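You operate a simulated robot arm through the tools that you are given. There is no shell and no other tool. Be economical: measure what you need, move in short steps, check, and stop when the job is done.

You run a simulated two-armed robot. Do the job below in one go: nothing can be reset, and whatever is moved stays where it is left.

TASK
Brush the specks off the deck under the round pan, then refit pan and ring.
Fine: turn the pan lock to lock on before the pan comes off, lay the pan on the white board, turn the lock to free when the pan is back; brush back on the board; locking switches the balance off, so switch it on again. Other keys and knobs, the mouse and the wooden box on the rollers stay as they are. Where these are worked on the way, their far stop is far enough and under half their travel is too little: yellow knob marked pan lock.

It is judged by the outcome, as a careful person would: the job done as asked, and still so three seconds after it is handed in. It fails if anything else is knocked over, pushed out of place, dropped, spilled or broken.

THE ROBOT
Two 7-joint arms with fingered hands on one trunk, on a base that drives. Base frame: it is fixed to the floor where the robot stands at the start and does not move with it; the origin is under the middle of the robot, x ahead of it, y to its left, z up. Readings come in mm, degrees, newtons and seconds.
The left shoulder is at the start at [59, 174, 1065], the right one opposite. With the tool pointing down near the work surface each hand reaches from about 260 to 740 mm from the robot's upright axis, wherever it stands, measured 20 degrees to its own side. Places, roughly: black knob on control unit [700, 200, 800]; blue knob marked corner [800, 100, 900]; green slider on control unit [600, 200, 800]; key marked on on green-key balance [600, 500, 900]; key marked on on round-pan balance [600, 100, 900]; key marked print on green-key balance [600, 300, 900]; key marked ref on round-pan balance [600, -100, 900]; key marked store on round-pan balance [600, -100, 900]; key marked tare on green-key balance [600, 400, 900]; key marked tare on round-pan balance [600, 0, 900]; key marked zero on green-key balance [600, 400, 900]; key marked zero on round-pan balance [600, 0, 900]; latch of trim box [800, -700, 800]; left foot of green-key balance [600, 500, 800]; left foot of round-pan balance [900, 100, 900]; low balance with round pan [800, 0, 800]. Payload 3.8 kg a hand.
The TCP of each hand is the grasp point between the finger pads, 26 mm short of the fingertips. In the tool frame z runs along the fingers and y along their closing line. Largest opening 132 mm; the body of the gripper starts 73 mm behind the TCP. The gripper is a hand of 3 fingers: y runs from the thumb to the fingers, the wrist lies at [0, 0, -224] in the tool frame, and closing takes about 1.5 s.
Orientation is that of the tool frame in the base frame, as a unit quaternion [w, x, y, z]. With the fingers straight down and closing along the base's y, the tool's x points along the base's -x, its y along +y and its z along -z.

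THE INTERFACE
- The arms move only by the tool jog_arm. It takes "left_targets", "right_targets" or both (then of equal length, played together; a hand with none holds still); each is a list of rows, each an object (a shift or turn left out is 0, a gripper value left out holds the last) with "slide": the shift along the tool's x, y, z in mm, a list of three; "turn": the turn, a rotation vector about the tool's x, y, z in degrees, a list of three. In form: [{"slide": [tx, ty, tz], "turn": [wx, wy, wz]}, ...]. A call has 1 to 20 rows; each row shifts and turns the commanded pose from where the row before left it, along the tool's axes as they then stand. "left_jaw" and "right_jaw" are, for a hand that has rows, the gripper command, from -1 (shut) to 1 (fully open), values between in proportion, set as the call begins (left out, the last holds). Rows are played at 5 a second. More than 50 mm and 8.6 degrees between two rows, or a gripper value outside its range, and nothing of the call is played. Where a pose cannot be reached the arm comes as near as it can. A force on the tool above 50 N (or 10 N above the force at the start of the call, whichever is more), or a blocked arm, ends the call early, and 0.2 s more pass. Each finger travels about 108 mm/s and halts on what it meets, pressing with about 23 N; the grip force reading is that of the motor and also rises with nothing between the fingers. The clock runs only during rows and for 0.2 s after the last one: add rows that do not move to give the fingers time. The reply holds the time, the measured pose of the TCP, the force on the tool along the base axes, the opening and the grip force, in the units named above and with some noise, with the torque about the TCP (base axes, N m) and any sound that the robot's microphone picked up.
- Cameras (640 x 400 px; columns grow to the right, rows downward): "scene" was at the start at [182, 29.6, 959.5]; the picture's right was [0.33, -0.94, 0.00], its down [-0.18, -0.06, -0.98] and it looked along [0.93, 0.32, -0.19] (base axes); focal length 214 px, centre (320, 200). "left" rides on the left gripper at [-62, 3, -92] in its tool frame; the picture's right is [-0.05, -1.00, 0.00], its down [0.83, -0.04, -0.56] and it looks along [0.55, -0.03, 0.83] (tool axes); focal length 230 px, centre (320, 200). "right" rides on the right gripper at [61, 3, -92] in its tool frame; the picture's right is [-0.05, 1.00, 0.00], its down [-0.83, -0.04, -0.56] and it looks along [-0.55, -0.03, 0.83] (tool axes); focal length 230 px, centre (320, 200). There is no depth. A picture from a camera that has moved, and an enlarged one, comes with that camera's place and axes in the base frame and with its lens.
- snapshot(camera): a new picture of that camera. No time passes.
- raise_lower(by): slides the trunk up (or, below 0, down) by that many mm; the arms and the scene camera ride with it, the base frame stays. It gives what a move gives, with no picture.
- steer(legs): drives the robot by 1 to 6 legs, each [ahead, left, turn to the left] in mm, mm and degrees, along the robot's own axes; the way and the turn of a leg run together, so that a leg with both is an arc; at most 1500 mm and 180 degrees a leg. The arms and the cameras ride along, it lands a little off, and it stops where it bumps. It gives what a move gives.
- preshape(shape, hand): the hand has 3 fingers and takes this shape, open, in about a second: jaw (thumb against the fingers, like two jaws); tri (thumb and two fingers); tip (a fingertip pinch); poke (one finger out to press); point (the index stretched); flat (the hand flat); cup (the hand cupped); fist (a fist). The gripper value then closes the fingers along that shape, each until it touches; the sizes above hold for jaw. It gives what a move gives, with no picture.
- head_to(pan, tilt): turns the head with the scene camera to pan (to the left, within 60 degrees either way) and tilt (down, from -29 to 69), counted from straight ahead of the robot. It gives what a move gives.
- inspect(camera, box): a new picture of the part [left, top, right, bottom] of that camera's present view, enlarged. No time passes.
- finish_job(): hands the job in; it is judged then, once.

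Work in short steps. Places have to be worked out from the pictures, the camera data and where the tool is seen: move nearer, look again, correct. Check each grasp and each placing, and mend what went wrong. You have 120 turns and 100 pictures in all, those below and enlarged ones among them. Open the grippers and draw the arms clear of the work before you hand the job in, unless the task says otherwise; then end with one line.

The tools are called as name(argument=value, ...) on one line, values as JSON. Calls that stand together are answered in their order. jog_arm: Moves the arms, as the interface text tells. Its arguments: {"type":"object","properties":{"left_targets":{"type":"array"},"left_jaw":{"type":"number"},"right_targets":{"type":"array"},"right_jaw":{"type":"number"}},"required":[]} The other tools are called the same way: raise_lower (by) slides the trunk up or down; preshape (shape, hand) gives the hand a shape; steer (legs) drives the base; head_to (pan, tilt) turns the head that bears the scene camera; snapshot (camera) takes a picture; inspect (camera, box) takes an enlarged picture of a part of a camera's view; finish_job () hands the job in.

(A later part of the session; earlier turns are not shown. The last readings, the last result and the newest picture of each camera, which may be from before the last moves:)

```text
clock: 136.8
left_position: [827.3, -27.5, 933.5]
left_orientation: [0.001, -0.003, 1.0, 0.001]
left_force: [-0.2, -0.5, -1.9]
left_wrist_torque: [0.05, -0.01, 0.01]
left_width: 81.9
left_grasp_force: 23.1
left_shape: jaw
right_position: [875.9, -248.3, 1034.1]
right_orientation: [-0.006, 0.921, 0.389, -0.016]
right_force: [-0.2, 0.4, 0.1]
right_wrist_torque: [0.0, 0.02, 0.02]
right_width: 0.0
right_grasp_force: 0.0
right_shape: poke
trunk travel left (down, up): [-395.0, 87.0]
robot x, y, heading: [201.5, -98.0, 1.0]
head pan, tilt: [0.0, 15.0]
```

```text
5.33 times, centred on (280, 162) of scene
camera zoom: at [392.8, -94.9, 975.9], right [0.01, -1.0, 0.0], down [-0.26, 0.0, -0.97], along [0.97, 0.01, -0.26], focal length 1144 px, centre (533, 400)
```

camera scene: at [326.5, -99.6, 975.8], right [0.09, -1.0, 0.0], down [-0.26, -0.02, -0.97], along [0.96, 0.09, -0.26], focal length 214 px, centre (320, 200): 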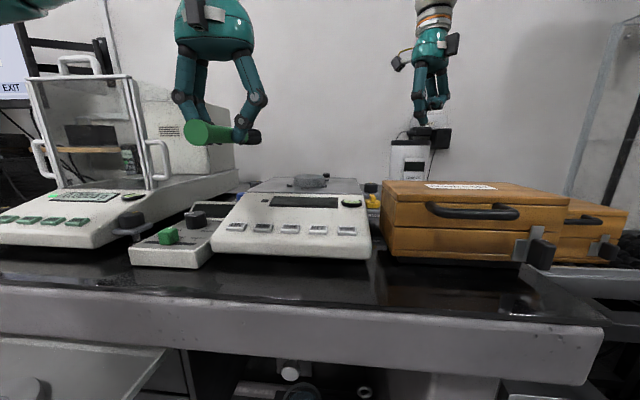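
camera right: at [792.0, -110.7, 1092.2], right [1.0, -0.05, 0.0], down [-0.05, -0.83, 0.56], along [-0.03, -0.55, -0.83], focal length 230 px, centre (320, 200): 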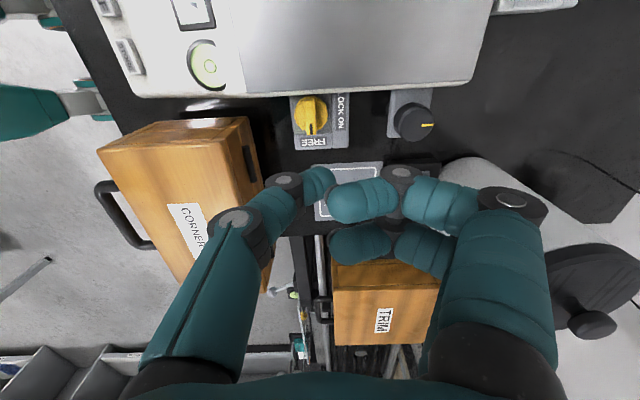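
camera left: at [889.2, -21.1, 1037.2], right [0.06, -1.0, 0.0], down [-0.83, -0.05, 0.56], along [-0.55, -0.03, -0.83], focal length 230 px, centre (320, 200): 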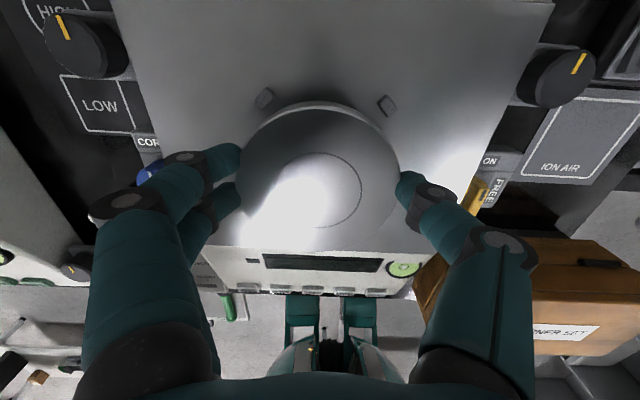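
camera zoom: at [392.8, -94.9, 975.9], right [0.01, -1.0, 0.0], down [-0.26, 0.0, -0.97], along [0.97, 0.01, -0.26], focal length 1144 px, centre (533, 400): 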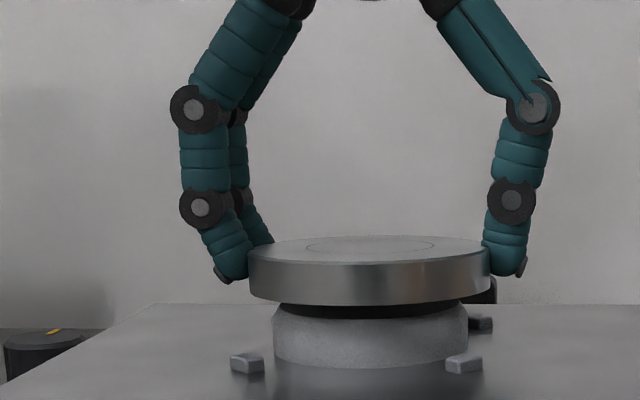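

Aligned. I lower in small steps until it seats.

jog_arm(left_targets=[{"slide": [0, 0, 5]}, {"slide": [0, 0, 4]}, {"slide": [0, 0, 3]}, {"slide": [0, 0, 2]}, {}])

inspect(camera="scene", box=[220, 125, 340, 200])

```text
clock: 138.0
left_position: [826.7, -27.1, 918.2]
left_orientation: [0.0, -0.002, 1.0, 0.0]
left_force: [0.5, -0.4, -1.5]
left_wrist_torque: [-0.02, -0.01, 0.01]
left_width: 82.2
left_grasp_force: 23.4
left_shape: jaw
right_position: [876.4, -248.2, 1035.6]
right_orientation: [-0.006, 0.921, 0.388, -0.016]
right_force: [-0.7, -0.8, -0.5]
right_wrist_torque: [0.0, -0.01, 0.0]
right_width: 0.1
right_grasp_force: 0.1
right_shape: poke
trunk travel left (down, up): [-395.0, 87.0]
robot x, y, heading: [202.4, -95.5, 0.8]
head pan, tilt: [0.0, 15.0]
```

```text
5.33 times, centred on (280, 162) of scene
camera zoom: at [392.7, -94.9, 975.9], right [0.01, -1.0, 0.0], down [-0.26, 0.0, -0.97], along [0.97, 0.01, -0.26], focal length 1144 px, centre (533, 400)
```

zoom: 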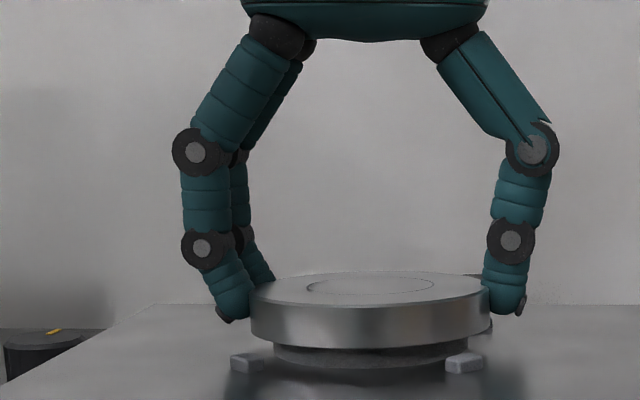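

jog_arm(left_targets=[{"slide": [0, 0, 1.5]}, {"slide": [0, 0, 1.5]}, {"slide": [0, 0, 1.5]}, {}])

```text
clock: 139.0
left_position: [828.0, -28.0, 916.5]
left_orientation: [0.001, -0.003, 1.0, 0.001]
left_force: [-0.6, -0.1, 5.7]
left_wrist_torque: [0.1, 0.01, 0.0]
left_width: 81.7
left_grasp_force: 22.9
left_shape: jaw
right_position: [875.9, -248.2, 1036.6]
right_orientation: [-0.006, 0.921, 0.39, -0.017]
right_force: [-0.7, -0.6, -0.3]
right_wrist_torque: [0.0, 0.04, -0.02]
right_width: 0.0
right_grasp_force: 0.0
right_shape: poke
trunk travel left (down, up): [-395.0, 87.0]
robot x, y, heading: [200.0, -95.2, 0.8]
head pan, tilt: [0.0, 15.0]
```

Contact at 916.5, as expected for a seated pan. I open, lift a little and check.

jog_arm(left_targets=[{}, {}, {}, {}, {"slide": [0, 0, -10]}, {"slide": [0, 0, -40]}, {"slide": [0, 0, -30]}, {}], left_jaw=0.7)

inspect(camera="scene", box=[220, 125, 340, 200])

```text
clock: 140.8
left_position: [826.5, -29.3, 997.1]
left_orientation: [0.0, -0.003, 1.0, 0.001]
left_force: [0.0, -0.5, 1.1]
left_wrist_torque: [0.01, 0.0, -0.03]
left_width: 112.0
left_grasp_force: 0.1
left_shape: jaw
right_position: [876.3, -247.4, 1034.4]
right_orientation: [-0.005, 0.921, 0.389, -0.017]
right_force: [0.5, -0.7, 0.9]
right_wrist_torque: [0.0, 0.01, -0.01]
right_width: 0.0
right_grasp_force: 0.1
right_shape: poke
trunk travel left (down, up): [-395.0, 87.0]
robot x, y, heading: [197.9, -100.0, 0.6]
head pan, tilt: [0.0, 15.0]
```

```text
5.33 times, centred on (280, 162) of scene
camera zoom: at [392.8, -94.8, 975.8], right [0.01, -1.0, 0.0], down [-0.26, 0.0, -0.97], along [0.97, 0.01, -0.26], focal length 1144 px, centre (533, 400)
```

zoom: 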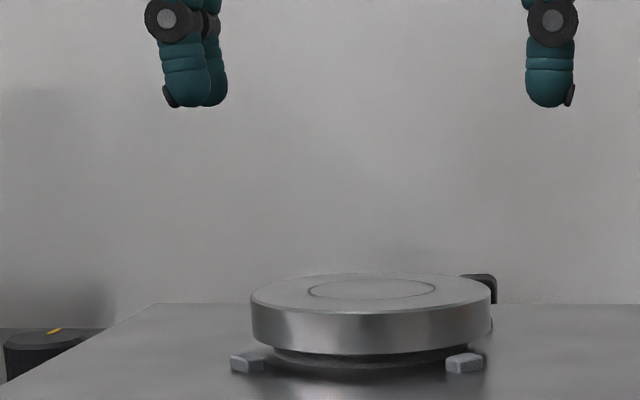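

The pan is back, level and centred. Now the ring: I drive back and left to reach its far-left wall, for a rim pinch with the thumb inside.

jog_arm(left_targets=[{"slide": [20, 0, -20]}, {"slide": [40, 0, 0]}, {"slide": [40, 0, 0]}, {}])

steer(legs=[[-335, 0, -0.8], [0, 290, 0]])

jog_arm(left_targets=[{"slide": [0, 40, 0]}, {"slide": [0, 40, 0]}, {"slide": [0, 40, 0]}, {"slide": [0, 40, 0]}, {"slide": [0, 0, 40]}, {"slide": [0, 0, 40]}, {}])

snapshot(camera="left")

```text
clock: 141.8
left_position: [725.3, -29.9, 1015.6]
left_orientation: [-0.001, -0.004, 1.0, 0.002]
left_force: [-0.2, -0.2, -0.3]
left_wrist_torque: [0.03, 0.03, 0.0]
left_width: 112.0
left_grasp_force: 0.1
left_shape: jaw
right_position: [876.4, -247.8, 1034.3]
right_orientation: [-0.007, 0.921, 0.389, -0.017]
right_force: [-0.1, -0.3, -1.4]
right_wrist_torque: [-0.01, 0.01, 0.01]
right_width: 0.0
right_grasp_force: 0.1
right_shape: poke
trunk travel left (down, up): [-395.0, 87.0]
robot x, y, heading: [202.6, -102.0, 0.9]
head pan, tilt: [0.0, 15.0]
```

```text
clock: 145.6
left_position: [389.6, 261.4, 1018.0]
left_orientation: [0.0, -0.003, 1.0, 0.001]
left_force: [0.2, 0.1, -0.6]
left_wrist_torque: [-0.03, -0.01, 0.01]
left_width: 112.1
left_grasp_force: 0.0
left_shape: jaw
right_position: [540.4, 44.0, 1035.6]
right_orientation: [-0.005, 0.921, 0.388, -0.016]
right_force: [0.6, -0.1, -0.1]
right_wrist_torque: [0.02, -0.02, -0.06]
right_width: 0.0
right_grasp_force: 0.0
right_shape: poke
trunk travel left (down, up): [-395.0, 87.0]
robot x, y, heading: [-134.5, 197.8, 0.7]
head pan, tilt: [0.0, 15.0]
```

```text
clock: 147.2
left_position: [389.4, 421.0, 934.6]
left_orientation: [0.0, -0.003, 1.0, 0.001]
left_force: [-0.9, -0.7, 0.6]
left_wrist_torque: [0.02, 0.02, 0.0]
left_width: 112.0
left_grasp_force: 0.1
left_shape: jaw
right_position: [540.7, 45.1, 1035.4]
right_orientation: [-0.006, 0.921, 0.389, -0.017]
right_force: [-0.5, 0.2, -0.2]
right_wrist_torque: [0.01, 0.0, -0.03]
right_width: 0.1
right_grasp_force: 0.0
right_shape: poke
trunk travel left (down, up): [-395.0, 87.0]
robot x, y, heading: [-135.9, 193.2, 0.9]
head pan, tilt: [0.0, 15.0]
```

```text
21 pictures are left
camera left: at [450.6, 424.0, 1027.8], right [0.06, -1.0, 0.0], down [-0.83, -0.05, 0.55], along [-0.55, -0.03, -0.83], focal length 230 px, centre (320, 200)
```

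left: 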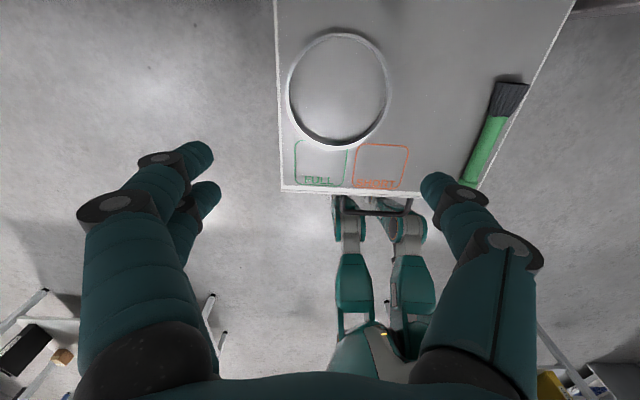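

Ring centre (407, 398), outer Ø≈133, its left wall at y≈463. I go above that wall with a small opening and check.

jog_arm(left_targets=[{"slide": [-17, 21, 0]}, {"slide": [0, 21, 40]}, {"slide": [0, 0, 45]}, {"slide": [0, 0, 45]}, {"slide": [0, 0, 35]}, {}, {}], left_jaw=-0.4)

snapshot(camera="left")

head_to(pan=25, tilt=30)

inspect(camera="scene", box=[220, 130, 420, 255])

```text
clock: 148.8
left_position: [407.2, 465.4, 776.3]
left_orientation: [0.0, -0.003, 1.0, 0.001]
left_force: [-0.4, 0.3, 0.0]
left_wrist_torque: [0.0, 0.02, 0.01]
left_width: 39.9
left_grasp_force: 0.0
left_shape: jaw
right_position: [539.7, 45.1, 1035.8]
right_orientation: [-0.007, 0.921, 0.388, -0.016]
right_force: [-0.3, -0.7, -0.3]
right_wrist_torque: [-0.01, 0.0, 0.01]
right_width: 0.0
right_grasp_force: 0.0
right_shape: poke
trunk travel left (down, up): [-395.0, 87.0]
robot x, y, heading: [-131.4, 194.1, 0.9]
head pan, tilt: [0.0, 15.0]
```

```text
20 pictures are left
camera left: at [467.3, 468.8, 869.3], right [0.06, -1.0, 0.0], down [-0.83, -0.05, 0.56], along [-0.55, -0.03, -0.83], focal length 230 px, centre (320, 200)
```

left: 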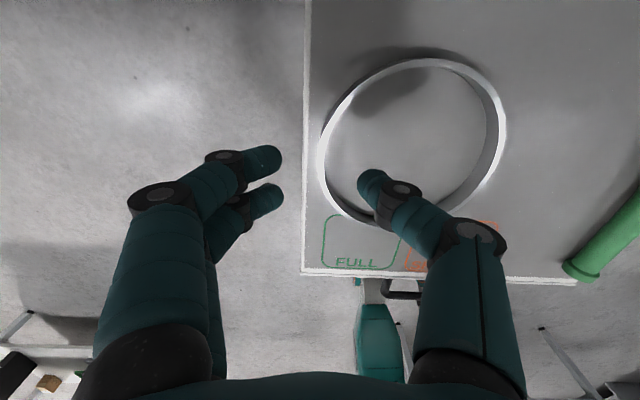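

```text
clock: 149.7
left_position: [405.3, 466.1, 776.7]
left_orientation: [0.0, -0.002, 1.0, 0.001]
left_force: [-0.5, 0.8, 0.1]
left_wrist_torque: [0.01, -0.01, -0.03]
left_width: 39.9
left_grasp_force: 0.1
left_shape: jaw
right_position: [541.2, 44.2, 1034.5]
right_orientation: [-0.006, 0.921, 0.389, -0.017]
right_force: [-0.1, -0.3, 0.4]
right_wrist_torque: [-0.04, -0.02, 0.0]
right_width: 0.0
right_grasp_force: 0.1
right_shape: poke
trunk travel left (down, up): [-395.0, 87.0]
robot x, y, heading: [-129.1, 196.5, 0.9]
head pan, tilt: [25.0, 30.0]
```

```text
3.20 times, centred on (320, 192) of scene
camera zoom: at [45.1, 235.2, 951.7], right [0.43, -0.9, 0.0], down [-0.45, -0.22, -0.87], along [0.78, 0.38, -0.5], focal length 686 px, centre (320, 224)
```

zoom: 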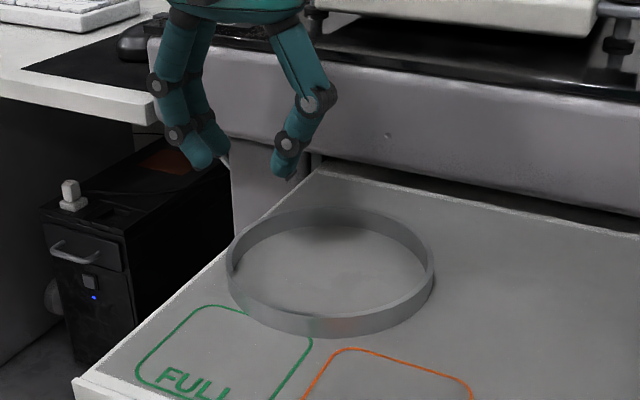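

Thumb is inside, fingers outside the wall. I descend to TCP≈719 and pinch.

jog_arm(left_targets=[{"slide": [-2, -1.5, 25]}, {"slide": [0, 0, 25]}, {"slide": [0, 0, 7]}, {}])

jog_arm(left_targets=[{}, {}, {}, {}, {}], left_jaw=-1)

jog_arm(left_targets=[{"slide": [0, 0, -5]}, {"slide": [0, 0, -15]}, {"slide": [0, 0, -40]}, {}])

inspect(camera="scene", box=[220, 130, 420, 255])

```text
clock: 150.7
left_position: [408.6, 463.8, 717.9]
left_orientation: [0.0, -0.003, 1.0, 0.0]
left_force: [0.0, -0.5, -0.1]
left_wrist_torque: [0.02, -0.02, 0.01]
left_width: 39.9
left_grasp_force: 0.0
left_shape: jaw
right_position: [539.2, 43.9, 1034.4]
right_orientation: [-0.006, 0.921, 0.388, -0.017]
right_force: [-0.1, -0.1, 0.4]
right_wrist_torque: [-0.01, 0.0, 0.01]
right_width: 0.1
right_grasp_force: 0.0
right_shape: poke
trunk travel left (down, up): [-395.0, 87.0]
robot x, y, heading: [-130.5, 192.9, 0.8]
head pan, tilt: [25.0, 30.0]
```

```text
clock: 151.9
left_position: [408.1, 464.8, 716.7]
left_orientation: [0.001, -0.003, 1.0, 0.001]
left_force: [-0.5, 0.8, 0.0]
left_wrist_torque: [0.02, 0.01, -0.01]
left_width: 0.0
left_grasp_force: 22.5
left_shape: jaw
right_position: [538.7, 44.2, 1034.1]
right_orientation: [-0.007, 0.921, 0.389, -0.016]
right_force: [1.0, 0.8, -0.9]
right_wrist_torque: [-0.06, 0.03, 0.02]
right_width: 0.1
right_grasp_force: 0.0
right_shape: poke
trunk travel left (down, up): [-395.0, 87.0]
robot x, y, heading: [-133.3, 193.8, 1.0]
head pan, tilt: [25.0, 30.0]
```

```text
clock: 152.9
left_position: [410.4, 465.0, 775.0]
left_orientation: [0.0, -0.002, 1.0, 0.0]
left_force: [0.5, 0.4, -0.2]
left_wrist_torque: [0.03, 0.01, -0.03]
left_width: 0.1
left_grasp_force: 22.5
left_shape: jaw
right_position: [541.1, 44.1, 1034.7]
right_orientation: [-0.005, 0.921, 0.389, -0.017]
right_force: [0.1, 0.1, -0.4]
right_wrist_torque: [0.0, 0.02, -0.01]
right_width: 0.0
right_grasp_force: 0.1
right_shape: poke
trunk travel left (down, up): [-395.0, 87.0]
robot x, y, heading: [-133.1, 198.1, 0.8]
head pan, tilt: [25.0, 30.0]
```

```text
3.20 times, centred on (320, 192) of scene
camera zoom: at [45.2, 235.5, 951.6], right [0.43, -0.9, 0.0], down [-0.45, -0.22, -0.87], along [0.78, 0.38, -0.5], focal length 686 px, centre (320, 224)
```

zoom: 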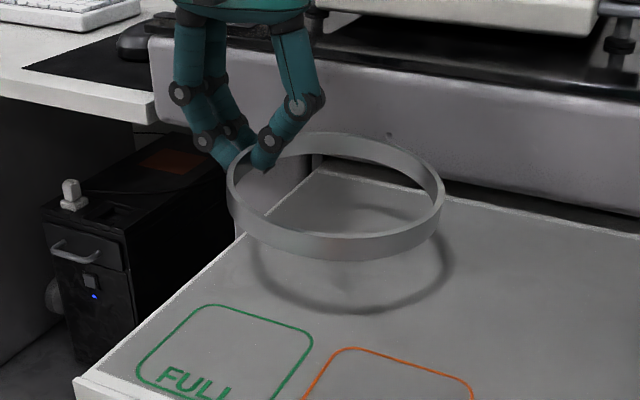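

The ring is held level. I rise to ~1000, shift right, and drive to the balance.

jog_arm(left_targets=[{"slide": [0, 0, -45]}, {"slide": [0, 0, -45]}, {"slide": [0, 0, -45]}, {"slide": [0, 0, -45]}, {"slide": [0, 0, -40]}, {"slide": [0, -45, 0]}, {"slide": [0, -45, 0]}, {"slide": [0, -30, 0]}, {}])

steer(legs=[[0, -290, -0.8], [337, 0, 0]])

head_to(pan=0, tilt=15)

snapshot(camera="scene")

```text
clock: 154.9
left_position: [407.4, 341.5, 995.6]
left_orientation: [0.0, -0.003, 1.0, 0.001]
left_force: [-0.6, -0.3, -0.6]
left_wrist_torque: [0.06, 0.02, -0.04]
left_width: 0.0
left_grasp_force: 22.8
left_shape: jaw
right_position: [540.1, 43.9, 1034.6]
right_orientation: [-0.005, 0.921, 0.389, -0.017]
right_force: [0.0, 0.3, 0.2]
right_wrist_torque: [-0.03, -0.02, 0.04]
right_width: 0.2
right_grasp_force: 0.2
right_shape: poke
trunk travel left (down, up): [-395.0, 87.0]
robot x, y, heading: [-132.4, 195.9, 1.0]
head pan, tilt: [25.0, 30.0]
```

```text
clock: 158.6
left_position: [733.0, 58.8, 996.4]
left_orientation: [0.0, -0.002, 1.0, 0.001]
left_force: [0.3, 0.2, -1.0]
left_wrist_torque: [0.07, -0.01, 0.02]
left_width: 0.1
left_grasp_force: 23.1
left_shape: jaw
right_position: [865.3, -238.1, 1035.3]
right_orientation: [-0.006, 0.921, 0.389, -0.017]
right_force: [-0.1, 0.7, -0.7]
right_wrist_torque: [-0.02, 0.02, 0.0]
right_width: 0.1
right_grasp_force: 0.0
right_shape: poke
trunk travel left (down, up): [-395.0, 87.0]
robot x, y, heading: [188.1, -86.5, 0.6]
head pan, tilt: [25.0, 30.0]
```

```text
clock: 159.5
left_position: [733.7, 60.2, 996.3]
left_orientation: [0.001, -0.002, 1.0, 0.001]
left_force: [0.1, -0.4, -0.8]
left_wrist_torque: [0.08, -0.01, -0.01]
left_width: 0.1
left_grasp_force: 22.6
left_shape: jaw
right_position: [863.7, -238.6, 1035.5]
right_orientation: [-0.005, 0.921, 0.388, -0.016]
right_force: [0.2, 0.2, 1.3]
right_wrist_torque: [0.02, 0.0, -0.02]
right_width: 0.2
right_grasp_force: 0.1
right_shape: poke
trunk travel left (down, up): [-395.0, 87.0]
robot x, y, heading: [189.2, -93.2, 1.0]
head pan, tilt: [0.0, 15.0]
```

```text
17 pictures are left
camera scene: at [381.2, -85.7, 975.8], right [0.01, -1.0, 0.0], down [-0.26, 0.0, -0.97], along [0.97, 0.01, -0.26], focal length 214 px, centre (320, 200)
```

scene: 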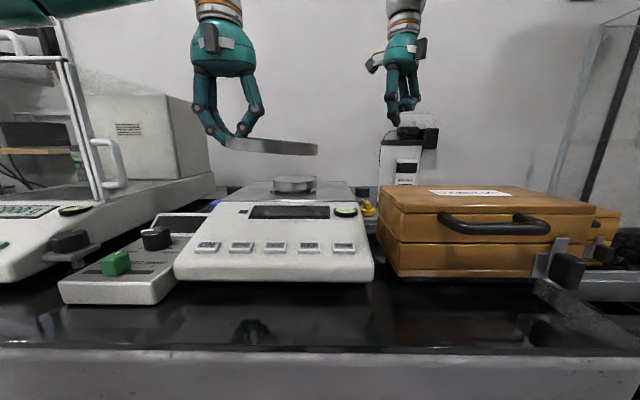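

The ring droops slightly to the right but is secure. I bring it over the pan: TCP to (827, 37), z≈962.

jog_arm(left_targets=[{"slide": [-32, -8, 0]}, {"slide": [-32, -8, 0]}, {"slide": [-30, -7, 0]}, {"slide": [0, 0, 30]}, {}, {}])

snapshot(camera="left")

inspect(camera="scene", box=[220, 115, 380, 215])

```text
clock: 160.9
left_position: [827.0, 37.9, 966.6]
left_orientation: [0.0, -0.003, 1.0, 0.001]
left_force: [0.2, -0.3, -0.3]
left_wrist_torque: [0.07, 0.01, 0.0]
left_width: 0.0
left_grasp_force: 22.8
left_shape: jaw
right_position: [864.3, -239.1, 1035.7]
right_orientation: [-0.006, 0.921, 0.389, -0.017]
right_force: [0.6, 0.5, 0.2]
right_wrist_torque: [0.0, -0.02, 0.0]
right_width: 0.0
right_grasp_force: 0.1
right_shape: poke
trunk travel left (down, up): [-395.0, 87.0]
robot x, y, heading: [187.9, -88.7, 0.9]
head pan, tilt: [0.0, 15.0]
```

```text
16 pictures are left
camera left: at [889.1, 42.0, 1060.2], right [0.06, -1.0, 0.0], down [-0.83, -0.05, 0.56], along [-0.55, -0.03, -0.83], focal length 230 px, centre (320, 200)
```

left: 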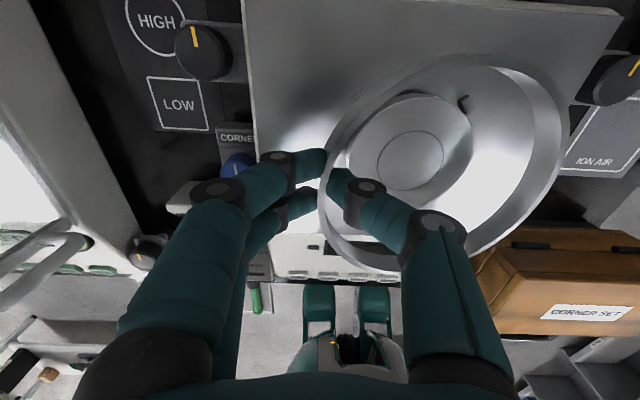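

```text
4.00 times, centred on (300, 165) of scene
camera zoom: at [381.4, -85.7, 975.9], right [0.01, -1.0, 0.0], down [-0.26, 0.0, -0.97], along [0.97, 0.01, -0.26], focal length 858 px, centre (400, 340)
```

zoom: 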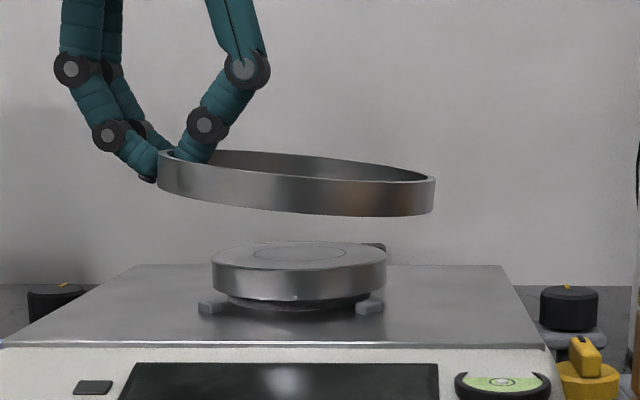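

Ring and pan centres coincide within ~2 mm. I roll the hand ~5° to level the ring, lower to 925 and look.

jog_arm(left_targets=[{"turn": [5, 0, 0]}, {"slide": [0, 0, 20]}, {"slide": [0, 0, 20]}, {}, {}])

inspect(camera="scene", box=[220, 115, 380, 215])

```text
clock: 162.1
left_position: [828.4, 33.3, 928.1]
left_orientation: [0.0, -0.003, 0.999, -0.042]
left_force: [-0.1, -0.4, -1.3]
left_wrist_torque: [0.08, -0.02, 0.03]
left_width: 0.0
left_grasp_force: 23.3
left_shape: jaw
right_position: [865.1, -239.9, 1033.8]
right_orientation: [-0.006, 0.921, 0.389, -0.016]
right_force: [0.4, 0.7, -0.1]
right_wrist_torque: [0.0, -0.01, -0.02]
right_width: 0.0
right_grasp_force: 0.1
right_shape: poke
trunk travel left (down, up): [-395.0, 87.0]
robot x, y, heading: [187.8, -86.9, 0.6]
head pan, tilt: [0.0, 15.0]
```

```text
4.00 times, centred on (300, 165) of scene
camera zoom: at [381.3, -85.8, 975.9], right [0.01, -1.0, 0.0], down [-0.26, 0.0, -0.97], along [0.97, 0.01, -0.26], focal length 858 px, centre (400, 340)
```

zoom: 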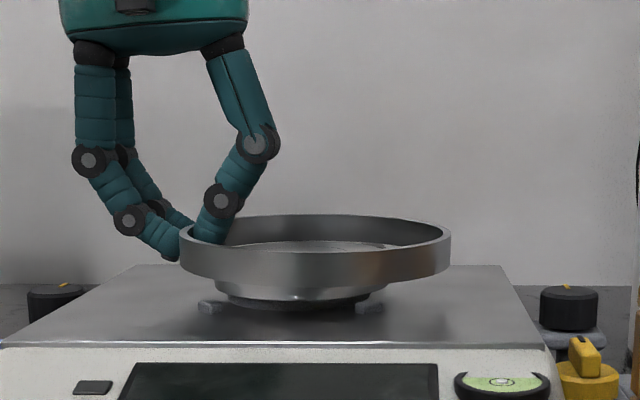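

The ring is now level but ~8 mm too far right; I correct, lower most of the way and re-check.

jog_arm(left_targets=[{"slide": [0, 8, -0.7]}, {"slide": [0, 0.9, 10]}, {}, {}])

inspect(camera="scene", box=[220, 115, 380, 215])

```text
clock: 163.1
left_position: [826.5, 40.5, 916.7]
left_orientation: [0.001, -0.003, 0.999, -0.042]
left_force: [0.4, 0.2, -1.7]
left_wrist_torque: [0.04, -0.06, 0.01]
left_width: 0.0
left_grasp_force: 23.4
left_shape: jaw
right_position: [864.6, -239.1, 1035.3]
right_orientation: [-0.006, 0.921, 0.389, -0.017]
right_force: [0.2, -0.8, -0.6]
right_wrist_torque: [0.01, -0.01, -0.02]
right_width: 0.1
right_grasp_force: 0.1
right_shape: poke
trunk travel left (down, up): [-395.0, 87.0]
robot x, y, heading: [187.3, -84.5, 0.6]
head pan, tilt: [0.0, 15.0]
```

```text
4.00 times, centred on (300, 165) of scene
camera zoom: at [381.3, -85.8, 975.9], right [0.01, -1.0, 0.0], down [-0.26, 0.0, -0.97], along [0.97, 0.01, -0.26], focal length 858 px, centre (400, 340)
```

zoom: 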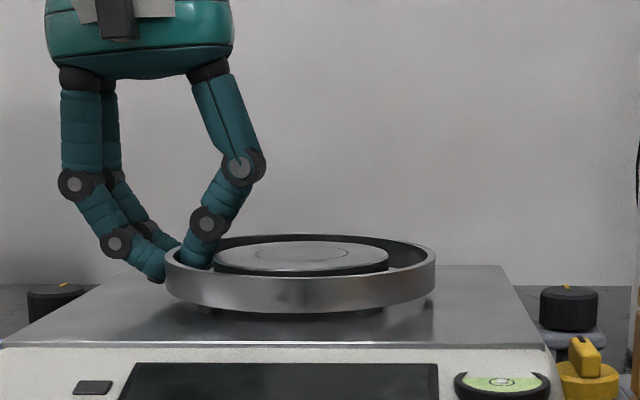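

Centred. I lower in small steps to the deck.

jog_arm(left_targets=[{"slide": [0, 0.3, 3]}, {"slide": [0, 0.2, 2]}, {"slide": [0, 0.1, 1.5]}, {"slide": [0, 0.1, 1.5]}, {}])

```text
clock: 164.3
left_position: [827.4, 41.3, 908.4]
left_orientation: [0.001, -0.003, 0.999, -0.043]
left_force: [1.9, 3.0, 3.6]
left_wrist_torque: [-0.05, -0.02, 0.07]
left_width: 0.2
left_grasp_force: 23.4
left_shape: jaw
right_position: [864.0, -238.6, 1035.9]
right_orientation: [-0.005, 0.921, 0.389, -0.017]
right_force: [0.1, -0.2, -0.2]
right_wrist_torque: [-0.02, -0.01, -0.02]
right_width: 0.2
right_grasp_force: 0.1
right_shape: poke
trunk travel left (down, up): [-395.0, 87.0]
robot x, y, heading: [191.8, -86.7, 1.0]
head pan, tilt: [0.0, 15.0]
```

inspect(camera="scene", box=[240, 145, 360, 220])

```text
5.33 times, centred on (300, 182) of scene
camera zoom: at [381.1, -85.4, 976.0], right [0.01, -1.0, 0.0], down [-0.26, 0.0, -0.97], along [0.97, 0.01, -0.26], focal length 1144 px, centre (427, 293)
```

zoom: 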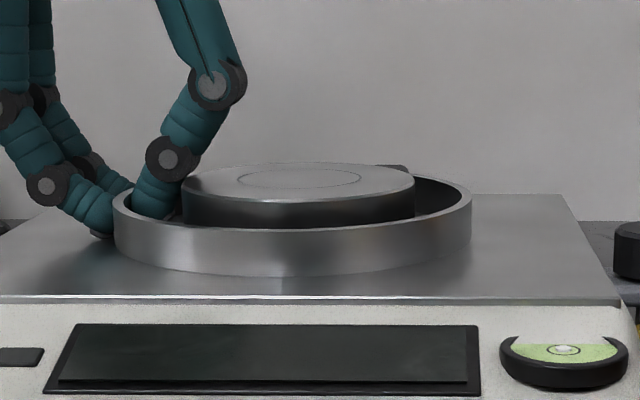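

The ring sits on the deck around the pan. I open only a few millimetres (thumb is close to the pan) and lift straight up.

jog_arm(left_targets=[{}, {}, {}, {}], left_jaw=-0.83)

jog_arm(left_targets=[{"slide": [0, -0.3, -4]}, {"slide": [0, -0.7, -8]}, {"slide": [0, -2, -20]}, {"slide": [0, -3.5, -40]}, {"slide": [0, -3.5, -40]}, {"turn": [-5, 0, 0]}, {}])

snapshot(camera="left")

inspect(camera="scene", box=[240, 145, 400, 245])

```text
clock: 165.3
left_position: [825.6, 41.4, 909.0]
left_orientation: [0.0, -0.003, 0.999, -0.043]
left_force: [1.2, 4.2, 6.2]
left_wrist_torque: [0.01, 0.0, -0.02]
left_width: 9.3
left_grasp_force: 0.0
left_shape: jaw
right_position: [864.6, -238.2, 1034.9]
right_orientation: [-0.005, 0.921, 0.39, -0.016]
right_force: [0.1, 0.2, -0.3]
right_wrist_torque: [0.0, 0.01, -0.01]
right_width: 0.0
right_grasp_force: 0.0
right_shape: poke
trunk travel left (down, up): [-395.0, 87.0]
robot x, y, heading: [193.6, -85.3, 0.8]
head pan, tilt: [0.0, 15.0]
```

```text
clock: 166.9
left_position: [826.1, 41.1, 1019.2]
left_orientation: [0.0, -0.003, 1.0, 0.001]
left_force: [-0.9, 0.1, -0.3]
left_wrist_torque: [-0.01, 0.02, 0.01]
left_width: 11.0
left_grasp_force: 0.0
left_shape: jaw
right_position: [864.6, -238.2, 1035.1]
right_orientation: [-0.005, 0.921, 0.389, -0.017]
right_force: [0.2, -0.1, -0.3]
right_wrist_torque: [-0.02, 0.0, -0.01]
right_width: 0.0
right_grasp_force: 0.0
right_shape: poke
trunk travel left (down, up): [-395.0, 87.0]
robot x, y, heading: [188.2, -84.2, 0.9]
head pan, tilt: [0.0, 15.0]
```

```text
11 pictures are left
camera left: at [887.5, 43.9, 1112.9], right [0.06, -1.0, 0.0], down [-0.83, -0.05, 0.56], along [-0.55, -0.03, -0.83], focal length 230 px, centre (320, 200)
```

left: 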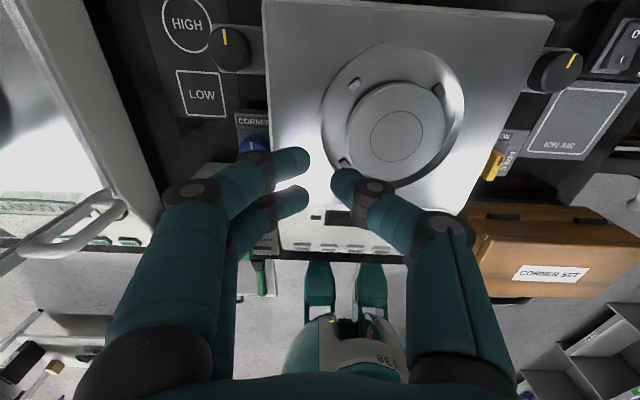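

```text
4.00 times, centred on (320, 195) of scene
camera zoom: at [381.2, -85.6, 975.9], right [0.01, -1.0, 0.0], down [-0.26, 0.0, -0.97], along [0.97, 0.01, -0.26], focal length 858 px, centre (320, 220)
```

zoom: 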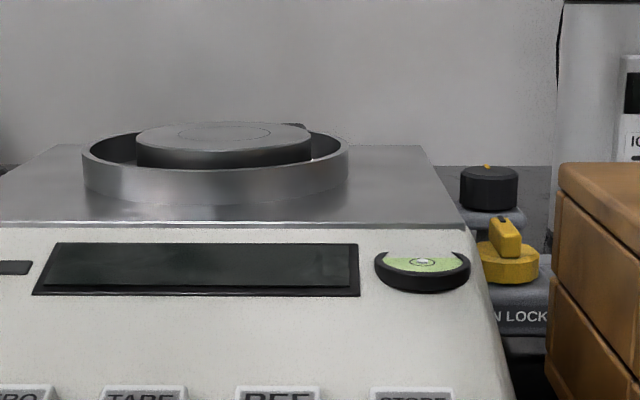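

I check closely whether the ring lies flat with all four clips inside.

inspect(camera="left", box=[300, 20, 500, 220])

```text
2.00 times, centred on (400, 120) of left
camera zoom: at [887.5, 43.9, 1112.9], right [0.06, -1.0, 0.0], down [-0.83, -0.05, 0.56], along [-0.55, -0.03, -0.83], focal length 460 px, centre (160, 360)
```

zoom: 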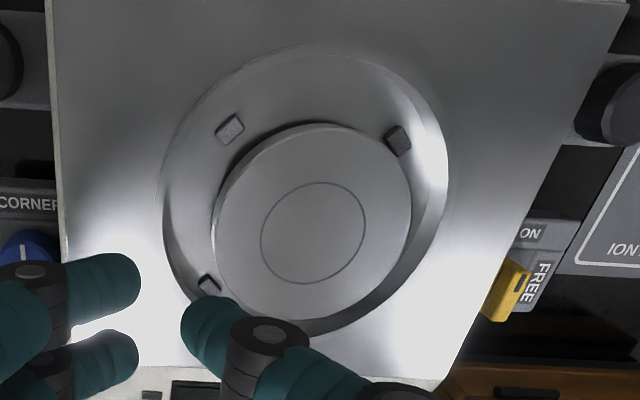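

The ring sits about 7 mm too far back and 4 mm too far left relative to the pan, at the limit of the clips. I pinch it again at the same spot, lift a little, and re-centre it.

jog_arm(left_targets=[{"turn": [5, 0, 0]}, {"slide": [0, 3.5, 40]}, {"slide": [0, 3.5, 40]}, {"slide": [0, 2, 20]}, {"slide": [0, 0.7, 8]}, {"slide": [0, 0.2, 2]}, {}])

jog_arm(left_targets=[{}, {}, {}, {}], left_jaw=-1)

jog_arm(left_targets=[{"slide": [0, -0.9, -10]}, {"slide": [6, -3.5, 0.3]}, {}, {}])

inspect(camera="scene", box=[240, 145, 360, 220])

```text
clock: 168.5
left_position: [827.3, 41.6, 910.2]
left_orientation: [0.0, -0.002, 0.999, -0.043]
left_force: [0.1, 4.5, 4.0]
left_wrist_torque: [-0.08, -0.04, -0.02]
left_width: 10.5
left_grasp_force: 0.1
left_shape: jaw
right_position: [864.2, -239.0, 1035.7]
right_orientation: [-0.005, 0.921, 0.389, -0.017]
right_force: [0.2, -0.4, 0.4]
right_wrist_torque: [0.02, 0.02, 0.02]
right_width: 0.1
right_grasp_force: 0.1
right_shape: poke
trunk travel left (down, up): [-395.0, 87.0]
robot x, y, heading: [190.8, -87.7, 1.0]
head pan, tilt: [0.0, 15.0]
```

```text
clock: 169.5
left_position: [826.8, 41.3, 909.6]
left_orientation: [-0.001, -0.003, 0.999, -0.043]
left_force: [0.3, 0.5, -0.5]
left_wrist_torque: [0.05, -0.01, 0.01]
left_width: 2.2
left_grasp_force: 22.7
left_shape: jaw
right_position: [863.5, -239.9, 1035.1]
right_orientation: [-0.006, 0.921, 0.389, -0.017]
right_force: [-0.4, 0.0, 0.1]
right_wrist_torque: [0.03, 0.05, 0.0]
right_width: 0.0
right_grasp_force: 0.0
right_shape: poke
trunk travel left (down, up): [-395.0, 87.0]
robot x, y, heading: [190.6, -88.2, 0.9]
head pan, tilt: [0.0, 15.0]
```

```text
clock: 170.5
left_position: [820.2, 38.5, 921.0]
left_orientation: [0.0, -0.003, 0.999, -0.043]
left_force: [0.1, -0.3, -0.7]
left_wrist_torque: [0.06, -0.02, 0.02]
left_width: 2.2
left_grasp_force: 23.0
left_shape: jaw
right_position: [864.7, -238.3, 1035.7]
right_orientation: [-0.006, 0.921, 0.389, -0.016]
right_force: [0.2, 0.1, 0.6]
right_wrist_torque: [-0.01, -0.01, -0.04]
right_width: 0.1
right_grasp_force: 0.0
right_shape: poke
trunk travel left (down, up): [-395.0, 87.0]
robot x, y, heading: [188.3, -89.6, 0.9]
head pan, tilt: [0.0, 15.0]
```

```text
5.33 times, centred on (300, 182) of scene
camera zoom: at [381.3, -85.7, 975.9], right [0.01, -1.0, 0.0], down [-0.26, 0.0, -0.97], along [0.97, 0.01, -0.26], focal length 1144 px, centre (427, 293)
```

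zoom: 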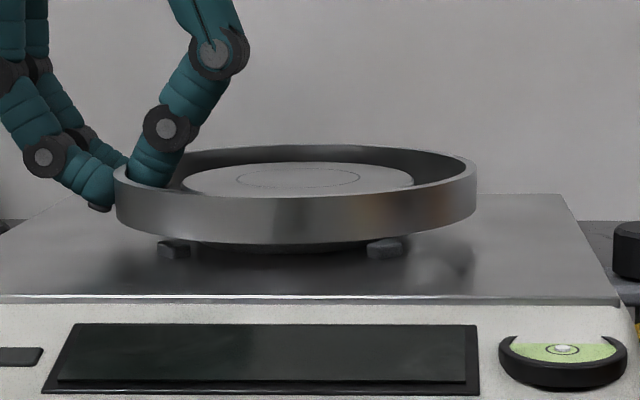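

y is now centred. I lower back to the deck.

jog_arm(left_targets=[{"slide": [0, 0.6, 7]}, {"slide": [0, 0.2, 2]}, {"slide": [0, 0.1, 1.5]}, {"slide": [0, 0.1, 1]}, {}])

jog_arm(left_targets=[{}, {}, {}, {"slide": [0, -0.3, -4]}, {"slide": [0, -0.7, -8]}, {"slide": [0, -2, -20]}, {"slide": [0, -3.5, -40]}, {"slide": [0, -3.5, -40]}, {"turn": [-5, 0, 0]}, {}], left_jaw=-0.83)

inspect(camera="left", box=[300, 20, 500, 220])

```text
clock: 171.7
left_position: [820.7, 40.5, 909.0]
left_orientation: [0.001, -0.004, 0.999, -0.043]
left_force: [-0.4, 8.0, 7.7]
left_wrist_torque: [-0.09, -0.02, -0.01]
left_width: 1.8
left_grasp_force: 23.0
left_shape: jaw
right_position: [864.9, -237.5, 1037.3]
right_orientation: [-0.005, 0.921, 0.389, -0.016]
right_force: [0.0, -0.2, 0.0]
right_wrist_torque: [-0.02, 0.02, -0.01]
right_width: 0.0
right_grasp_force: 0.0
right_shape: poke
trunk travel left (down, up): [-395.0, 87.0]
robot x, y, heading: [192.9, -85.3, 1.0]
head pan, tilt: [0.0, 15.0]
```

```text
clock: 173.9
left_position: [820.1, 38.3, 1023.1]
left_orientation: [0.0, -0.002, 1.0, 0.0]
left_force: [0.0, -0.7, -0.3]
left_wrist_torque: [-0.01, 0.0, 0.04]
left_width: 11.2
left_grasp_force: 0.1
left_shape: jaw
right_position: [864.9, -238.6, 1035.3]
right_orientation: [-0.006, 0.921, 0.389, -0.017]
right_force: [0.0, -0.4, -0.3]
right_wrist_torque: [0.01, 0.0, -0.04]
right_width: 0.0
right_grasp_force: 0.1
right_shape: poke
trunk travel left (down, up): [-395.0, 87.0]
robot x, y, heading: [187.0, -84.5, 0.7]
head pan, tilt: [0.0, 15.0]
```

```text
2.00 times, centred on (400, 120) of left
camera zoom: at [881.2, 41.8, 1115.1], right [0.06, -1.0, 0.0], down [-0.83, -0.05, 0.56], along [-0.55, -0.03, -0.83], focal length 460 px, centre (160, 360)
```

zoom: 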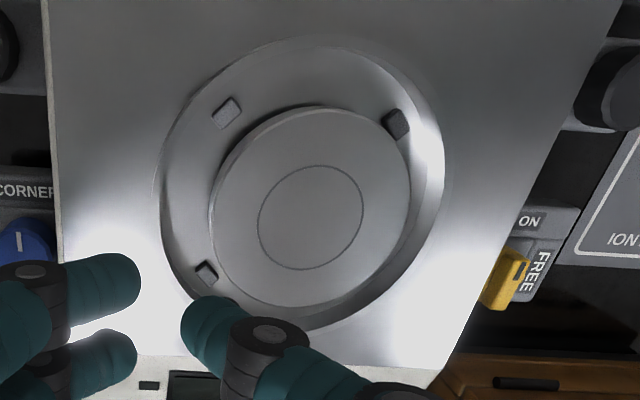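

I look at the ring's lower edge from the front to judge if it lies flat.

inspect(camera="scene", box=[250, 160, 350, 222])

```text
6.40 times, centred on (300, 191) of scene
camera zoom: at [381.1, -85.5, 975.9], right [0.01, -1.0, 0.0], down [-0.26, 0.0, -0.97], along [0.97, 0.01, -0.26], focal length 1373 px, centre (448, 258)
```

zoom: 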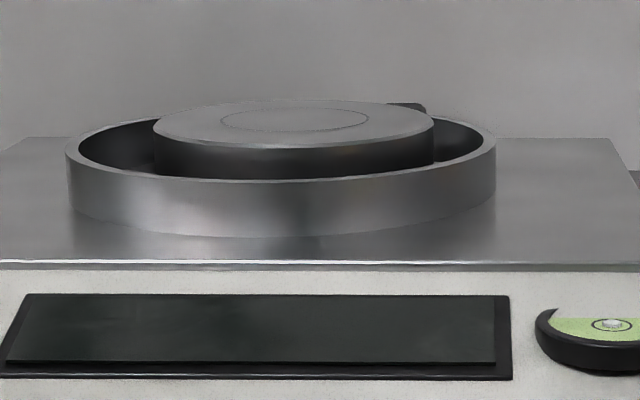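

Ring lies flat on the deck around the four clips, within their play; I leave it. Next the pan lock: the right arm is at full stretch, so I first unwind it sideways and up in small steps, left hand clear.

jog_arm(left_targets=[{"slide": [20, 0, -10]}, {"slide": [30, 10, -20]}, {"slide": [40, 10, 0]}, {"slide": [40, 10, 0]}, {"slide": [40, 0, 0]}, {}, {}, {}, {}, {}, {}, {}, {}], right_targets=[{"slide": [-17.7, 10.6, -20]}, {"slide": [-17.7, 10.6, -20]}, {"slide": [-17.7, 10.6, -20]}, {"slide": [-17.7, 10.6, -20]}, {"slide": [-17.7, 10.6, -10]}, {"slide": [-17.7, 10.6, 0]}, {"slide": [-7, -7, 0]}, {"slide": [-7, -7, 0]}, {"slide": [-7, -7, 0]}, {"slide": [-7, -7, 0]}, {"slide": [-14, -14, 0]}, {"slide": [-14, -14, 0]}, {}])

```text
clock: 176.7
left_position: [652.0, 68.2, 1051.1]
left_orientation: [0.0, -0.003, 1.0, 0.0]
left_force: [0.1, 0.2, 0.3]
left_wrist_torque: [0.0, 0.01, -0.03]
left_width: 11.2
left_grasp_force: 0.1
left_shape: jaw
right_position: [837.8, -360.3, 1127.8]
right_orientation: [-0.006, 0.921, 0.389, -0.017]
right_force: [0.2, 0.5, 0.4]
right_wrist_torque: [0.03, 0.02, 0.01]
right_width: 0.2
right_grasp_force: 0.0
right_shape: poke
right hand out of reach, approached as far as the arm can: row 4, 7, 8, 9, 10, 11, 12
trunk travel left (down, up): [-395.0, 87.0]
robot x, y, heading: [194.0, -88.7, 0.8]
head pan, tilt: [0.0, 15.0]
```

jog_arm(right_targets=[{"turn": [0, 0, -8]}, {"turn": [0, 0, -8]}, {"turn": [0, 0, -8]}, {"turn": [0, 0, -8]}, {"turn": [0, 0, -8]}, {"turn": [0, 0, -5]}, {"slide": [10, 0, 20]}, {"slide": [10, 0, 20]}, {"slide": [10, 0, 20]}, {"slide": [5, -5, 20]}, {"slide": [0, -10, 20]}, {"slide": [0, -10, 0]}, {"slide": [0, -10, 0]}, {"slide": [0, -10, 0]}, {}])

```text
clock: 179.9
left_position: [652.0, 67.9, 1051.5]
left_orientation: [0.0, -0.002, 1.0, 0.001]
left_force: [0.3, 0.6, 0.1]
left_wrist_torque: [-0.02, 0.0, -0.01]
left_width: 11.1
left_grasp_force: 0.1
left_shape: jaw
right_position: [865.8, -328.1, 1052.5]
right_orientation: [-0.013, 0.702, 0.712, -0.014]
right_force: [-0.2, 0.3, 0.7]
right_wrist_torque: [0.02, 0.0, -0.02]
right_width: 0.0
right_grasp_force: 0.1
right_shape: poke
right hand out of reach, approached as far as the arm can: row 7, 8, 9, 10, 11, 12, 13, 14
trunk travel left (down, up): [-395.0, 87.0]
robot x, y, heading: [192.4, -84.6, 0.8]
head pan, tilt: [0.0, 15.0]
```

I raise the right hand higher while drawing in, as that freed the left arm before.

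jog_arm(right_targets=[{"slide": [0, -8, -20]}, {"slide": [0, -8, -20]}, {"slide": [0, -8, -20]}, {"slide": [0, -8, -20]}, {"slide": [0, -8, -20]}, {"slide": [0, -8, -20]}, {"slide": [0, -8, -20]}, {"slide": [0, -8, -20]}, {"slide": [0, -8, -20]}, {"slide": [0, -20, 0]}, {"slide": [0, -20, 0]}, {"slide": [0, -20, 0]}, {"slide": [0, -20, 0]}, {"slide": [0, -20, 0]}, {}])

```text
clock: 183.1
left_position: [651.3, 68.1, 1051.5]
left_orientation: [0.0, -0.002, 1.0, 0.001]
left_force: [-0.9, -0.2, 0.0]
left_wrist_torque: [0.0, -0.02, 0.02]
left_width: 11.1
left_grasp_force: 0.1
left_shape: jaw
right_position: [710.4, -320.5, 1193.9]
right_orientation: [-0.012, 0.702, 0.712, -0.013]
right_force: [-1.1, -0.5, -0.5]
right_wrist_torque: [-0.02, 0.0, 0.01]
right_width: 0.0
right_grasp_force: 0.1
right_shape: poke
right hand out of reach, approached as far as the arm can: row 4, 5, 6, 7, 8, 9
trunk travel left (down, up): [-395.0, 87.0]
robot x, y, heading: [188.6, -86.4, 0.9]
head pan, tilt: [0.0, 15.0]
```

Freed. I level the tool, yaw to about -110°, and come over the knob's tail side at (763, -182), z≈960.

jog_arm(right_targets=[{"turn": [-2, 0, 0]}, {"turn": [0, 0, 6.7]}, {"turn": [0, 0, 6.7]}, {"turn": [0, 0, 6.7]}, {"slide": [37, 0.7, 20]}, {"slide": [37, 0.7, 20]}, {"slide": [37, 0.6, 20]}, {"slide": [37, 0.6, 20]}, {"slide": [0, 0, 40]}, {"slide": [0, 0, 40]}, {"slide": [0, 0, 40]}, {"slide": [0, 0, 34]}, {}, {}])

snapshot(camera="right")

```text
clock: 186.1
left_position: [651.9, 67.7, 1050.2]
left_orientation: [0.0, -0.002, 1.0, 0.0]
left_force: [0.0, 0.1, 0.6]
left_wrist_torque: [-0.03, 0.01, 0.03]
left_width: 11.0
left_grasp_force: 0.1
left_shape: jaw
right_position: [762.0, -180.3, 958.9]
right_orientation: [0.001, 0.816, 0.579, -0.001]
right_force: [0.0, -0.3, 0.3]
right_wrist_torque: [0.03, 0.0, -0.01]
right_width: 0.0
right_grasp_force: 0.0
right_shape: poke
trunk travel left (down, up): [-395.0, 87.0]
robot x, y, heading: [192.8, -86.3, 0.6]
head pan, tilt: [0.0, 15.0]
```

```text
5 pictures are left
camera right: at [786.4, -122.5, 1050.7], right [0.93, -0.38, 0.0], down [-0.32, -0.77, 0.56], along [-0.21, -0.52, -0.83], focal length 230 px, centre (320, 200)
```

right: 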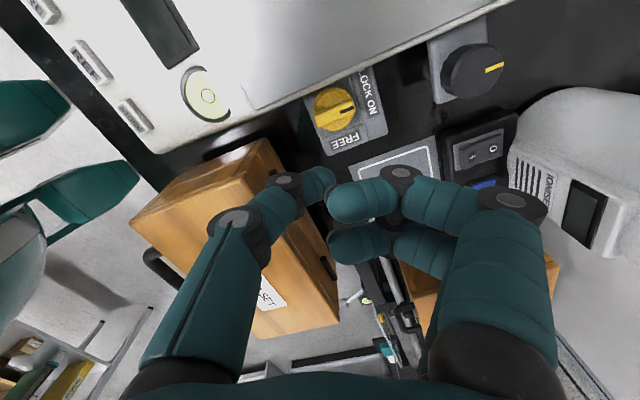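

Knob axis confirmed at (782, -167). I yaw to -125°, go down beside the tail of the bar (it overhangs on the near side), on its -y side.

jog_arm(right_targets=[{"turn": [0, 0, 7.85]}, {"turn": [0, 0, 7.85]}, {"slide": [0.15, 8.4, 0]}, {"slide": [0, 0, 35]}, {"slide": [0, 0, 30]}, {"slide": [0, 0, 14]}, {}])

```text
clock: 187.7
left_position: [651.6, 67.8, 1050.9]
left_orientation: [0.001, -0.003, 1.0, 0.001]
left_force: [-0.8, 0.2, 0.7]
left_wrist_torque: [0.0, 0.01, -0.03]
left_width: 11.1
left_grasp_force: 0.0
left_shape: jaw
right_position: [768.6, -185.4, 880.7]
right_orientation: [0.001, 0.887, 0.462, 0.0]
right_force: [0.8, 0.1, 7.2]
right_wrist_torque: [0.01, -0.04, 0.02]
right_width: 0.2
right_grasp_force: 0.1
right_shape: poke
trunk travel left (down, up): [-395.0, 87.0]
robot x, y, heading: [192.4, -88.4, 1.0]
head pan, tilt: [0.0, 15.0]
```

There is 7 N upward: the leaning thumb likely rests on the box's edge. I lift at once and yaw a further 20° so that it leans between box and deck.

jog_arm(right_targets=[{"slide": [0, 0, -15]}, {"turn": [0, 0, 7]}, {"turn": [0, 0, 7]}, {"turn": [0, 0, 6]}, {}])

jog_arm(right_targets=[{"slide": [0, 0, 6]}, {"slide": [0, 0, 6]}, {}])

inspect(camera="right", box=[180, 60, 420, 260])

```text
clock: 188.9
left_position: [651.6, 68.7, 1051.4]
left_orientation: [0.001, -0.003, 1.0, 0.001]
left_force: [0.8, 1.0, 0.2]
left_wrist_torque: [0.0, 0.03, 0.01]
left_width: 11.3
left_grasp_force: 0.1
left_shape: jaw
right_position: [768.5, -186.6, 894.7]
right_orientation: [0.001, 0.954, 0.3, 0.0]
right_force: [-0.5, 0.0, 0.6]
right_wrist_torque: [0.01, 0.02, -0.01]
right_width: 0.3
right_grasp_force: 0.1
right_shape: poke
trunk travel left (down, up): [-395.0, 87.0]
robot x, y, heading: [191.3, -87.0, 0.9]
head pan, tilt: [0.0, 15.0]
```

```text
clock: 189.7
left_position: [651.0, 67.8, 1050.9]
left_orientation: [0.001, -0.003, 1.0, 0.001]
left_force: [0.5, -1.1, 0.6]
left_wrist_torque: [0.04, 0.01, 0.03]
left_width: 11.1
left_grasp_force: 0.1
left_shape: jaw
right_position: [768.1, -187.1, 883.4]
right_orientation: [0.001, 0.954, 0.301, 0.0]
right_force: [-0.9, -1.1, 1.6]
right_wrist_torque: [-0.01, 0.02, 0.01]
right_width: 0.0
right_grasp_force: 0.0
right_shape: poke
trunk travel left (down, up): [-395.0, 87.0]
robot x, y, heading: [190.7, -84.6, 0.5]
head pan, tilt: [0.0, 15.0]
```

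```text
2.00 times, centred on (300, 160) of right
camera zoom: at [820.9, -153.7, 975.0], right [0.53, -0.85, 0.0], down [-0.71, -0.44, 0.56], along [-0.47, -0.3, -0.83], focal length 460 px, centre (360, 280)
```

zoom: 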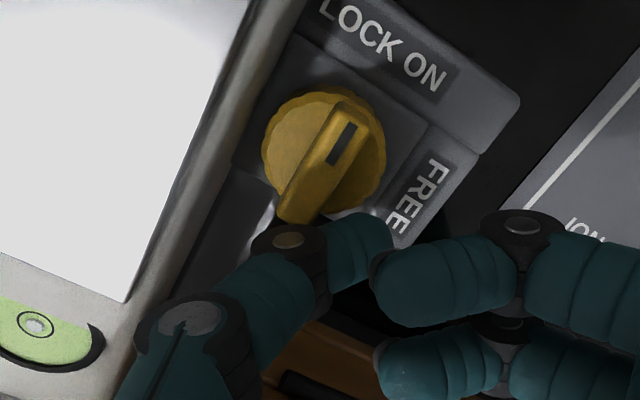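

No contact now; the bar's tail is at (767, -169). I push it towards +y in an arc.

jog_arm(right_targets=[{"slide": [6.56, -6.4, 0]}, {"slide": [0.76, -6.3, 0]}, {"slide": [2.57, -5.4, 0]}, {"slide": [1.66, -2.4, 0]}, {}])

```text
clock: 190.9
left_position: [651.0, 67.1, 1052.7]
left_orientation: [0.0, -0.002, 1.0, 0.001]
left_force: [0.3, -0.8, 0.1]
left_wrist_torque: [0.02, -0.02, 0.01]
left_width: 11.1
left_grasp_force: 0.0
left_shape: jaw
right_position: [764.8, -164.9, 884.6]
right_orientation: [0.001, 0.954, 0.3, -0.001]
right_force: [-6.8, -13.4, 2.3]
right_wrist_torque: [-0.07, 0.07, 0.09]
right_width: 0.1
right_grasp_force: 0.0
right_shape: poke
trunk travel left (down, up): [-395.0, 87.0]
robot x, y, heading: [192.3, -86.1, 0.5]
head pan, tilt: [0.0, 15.0]
```

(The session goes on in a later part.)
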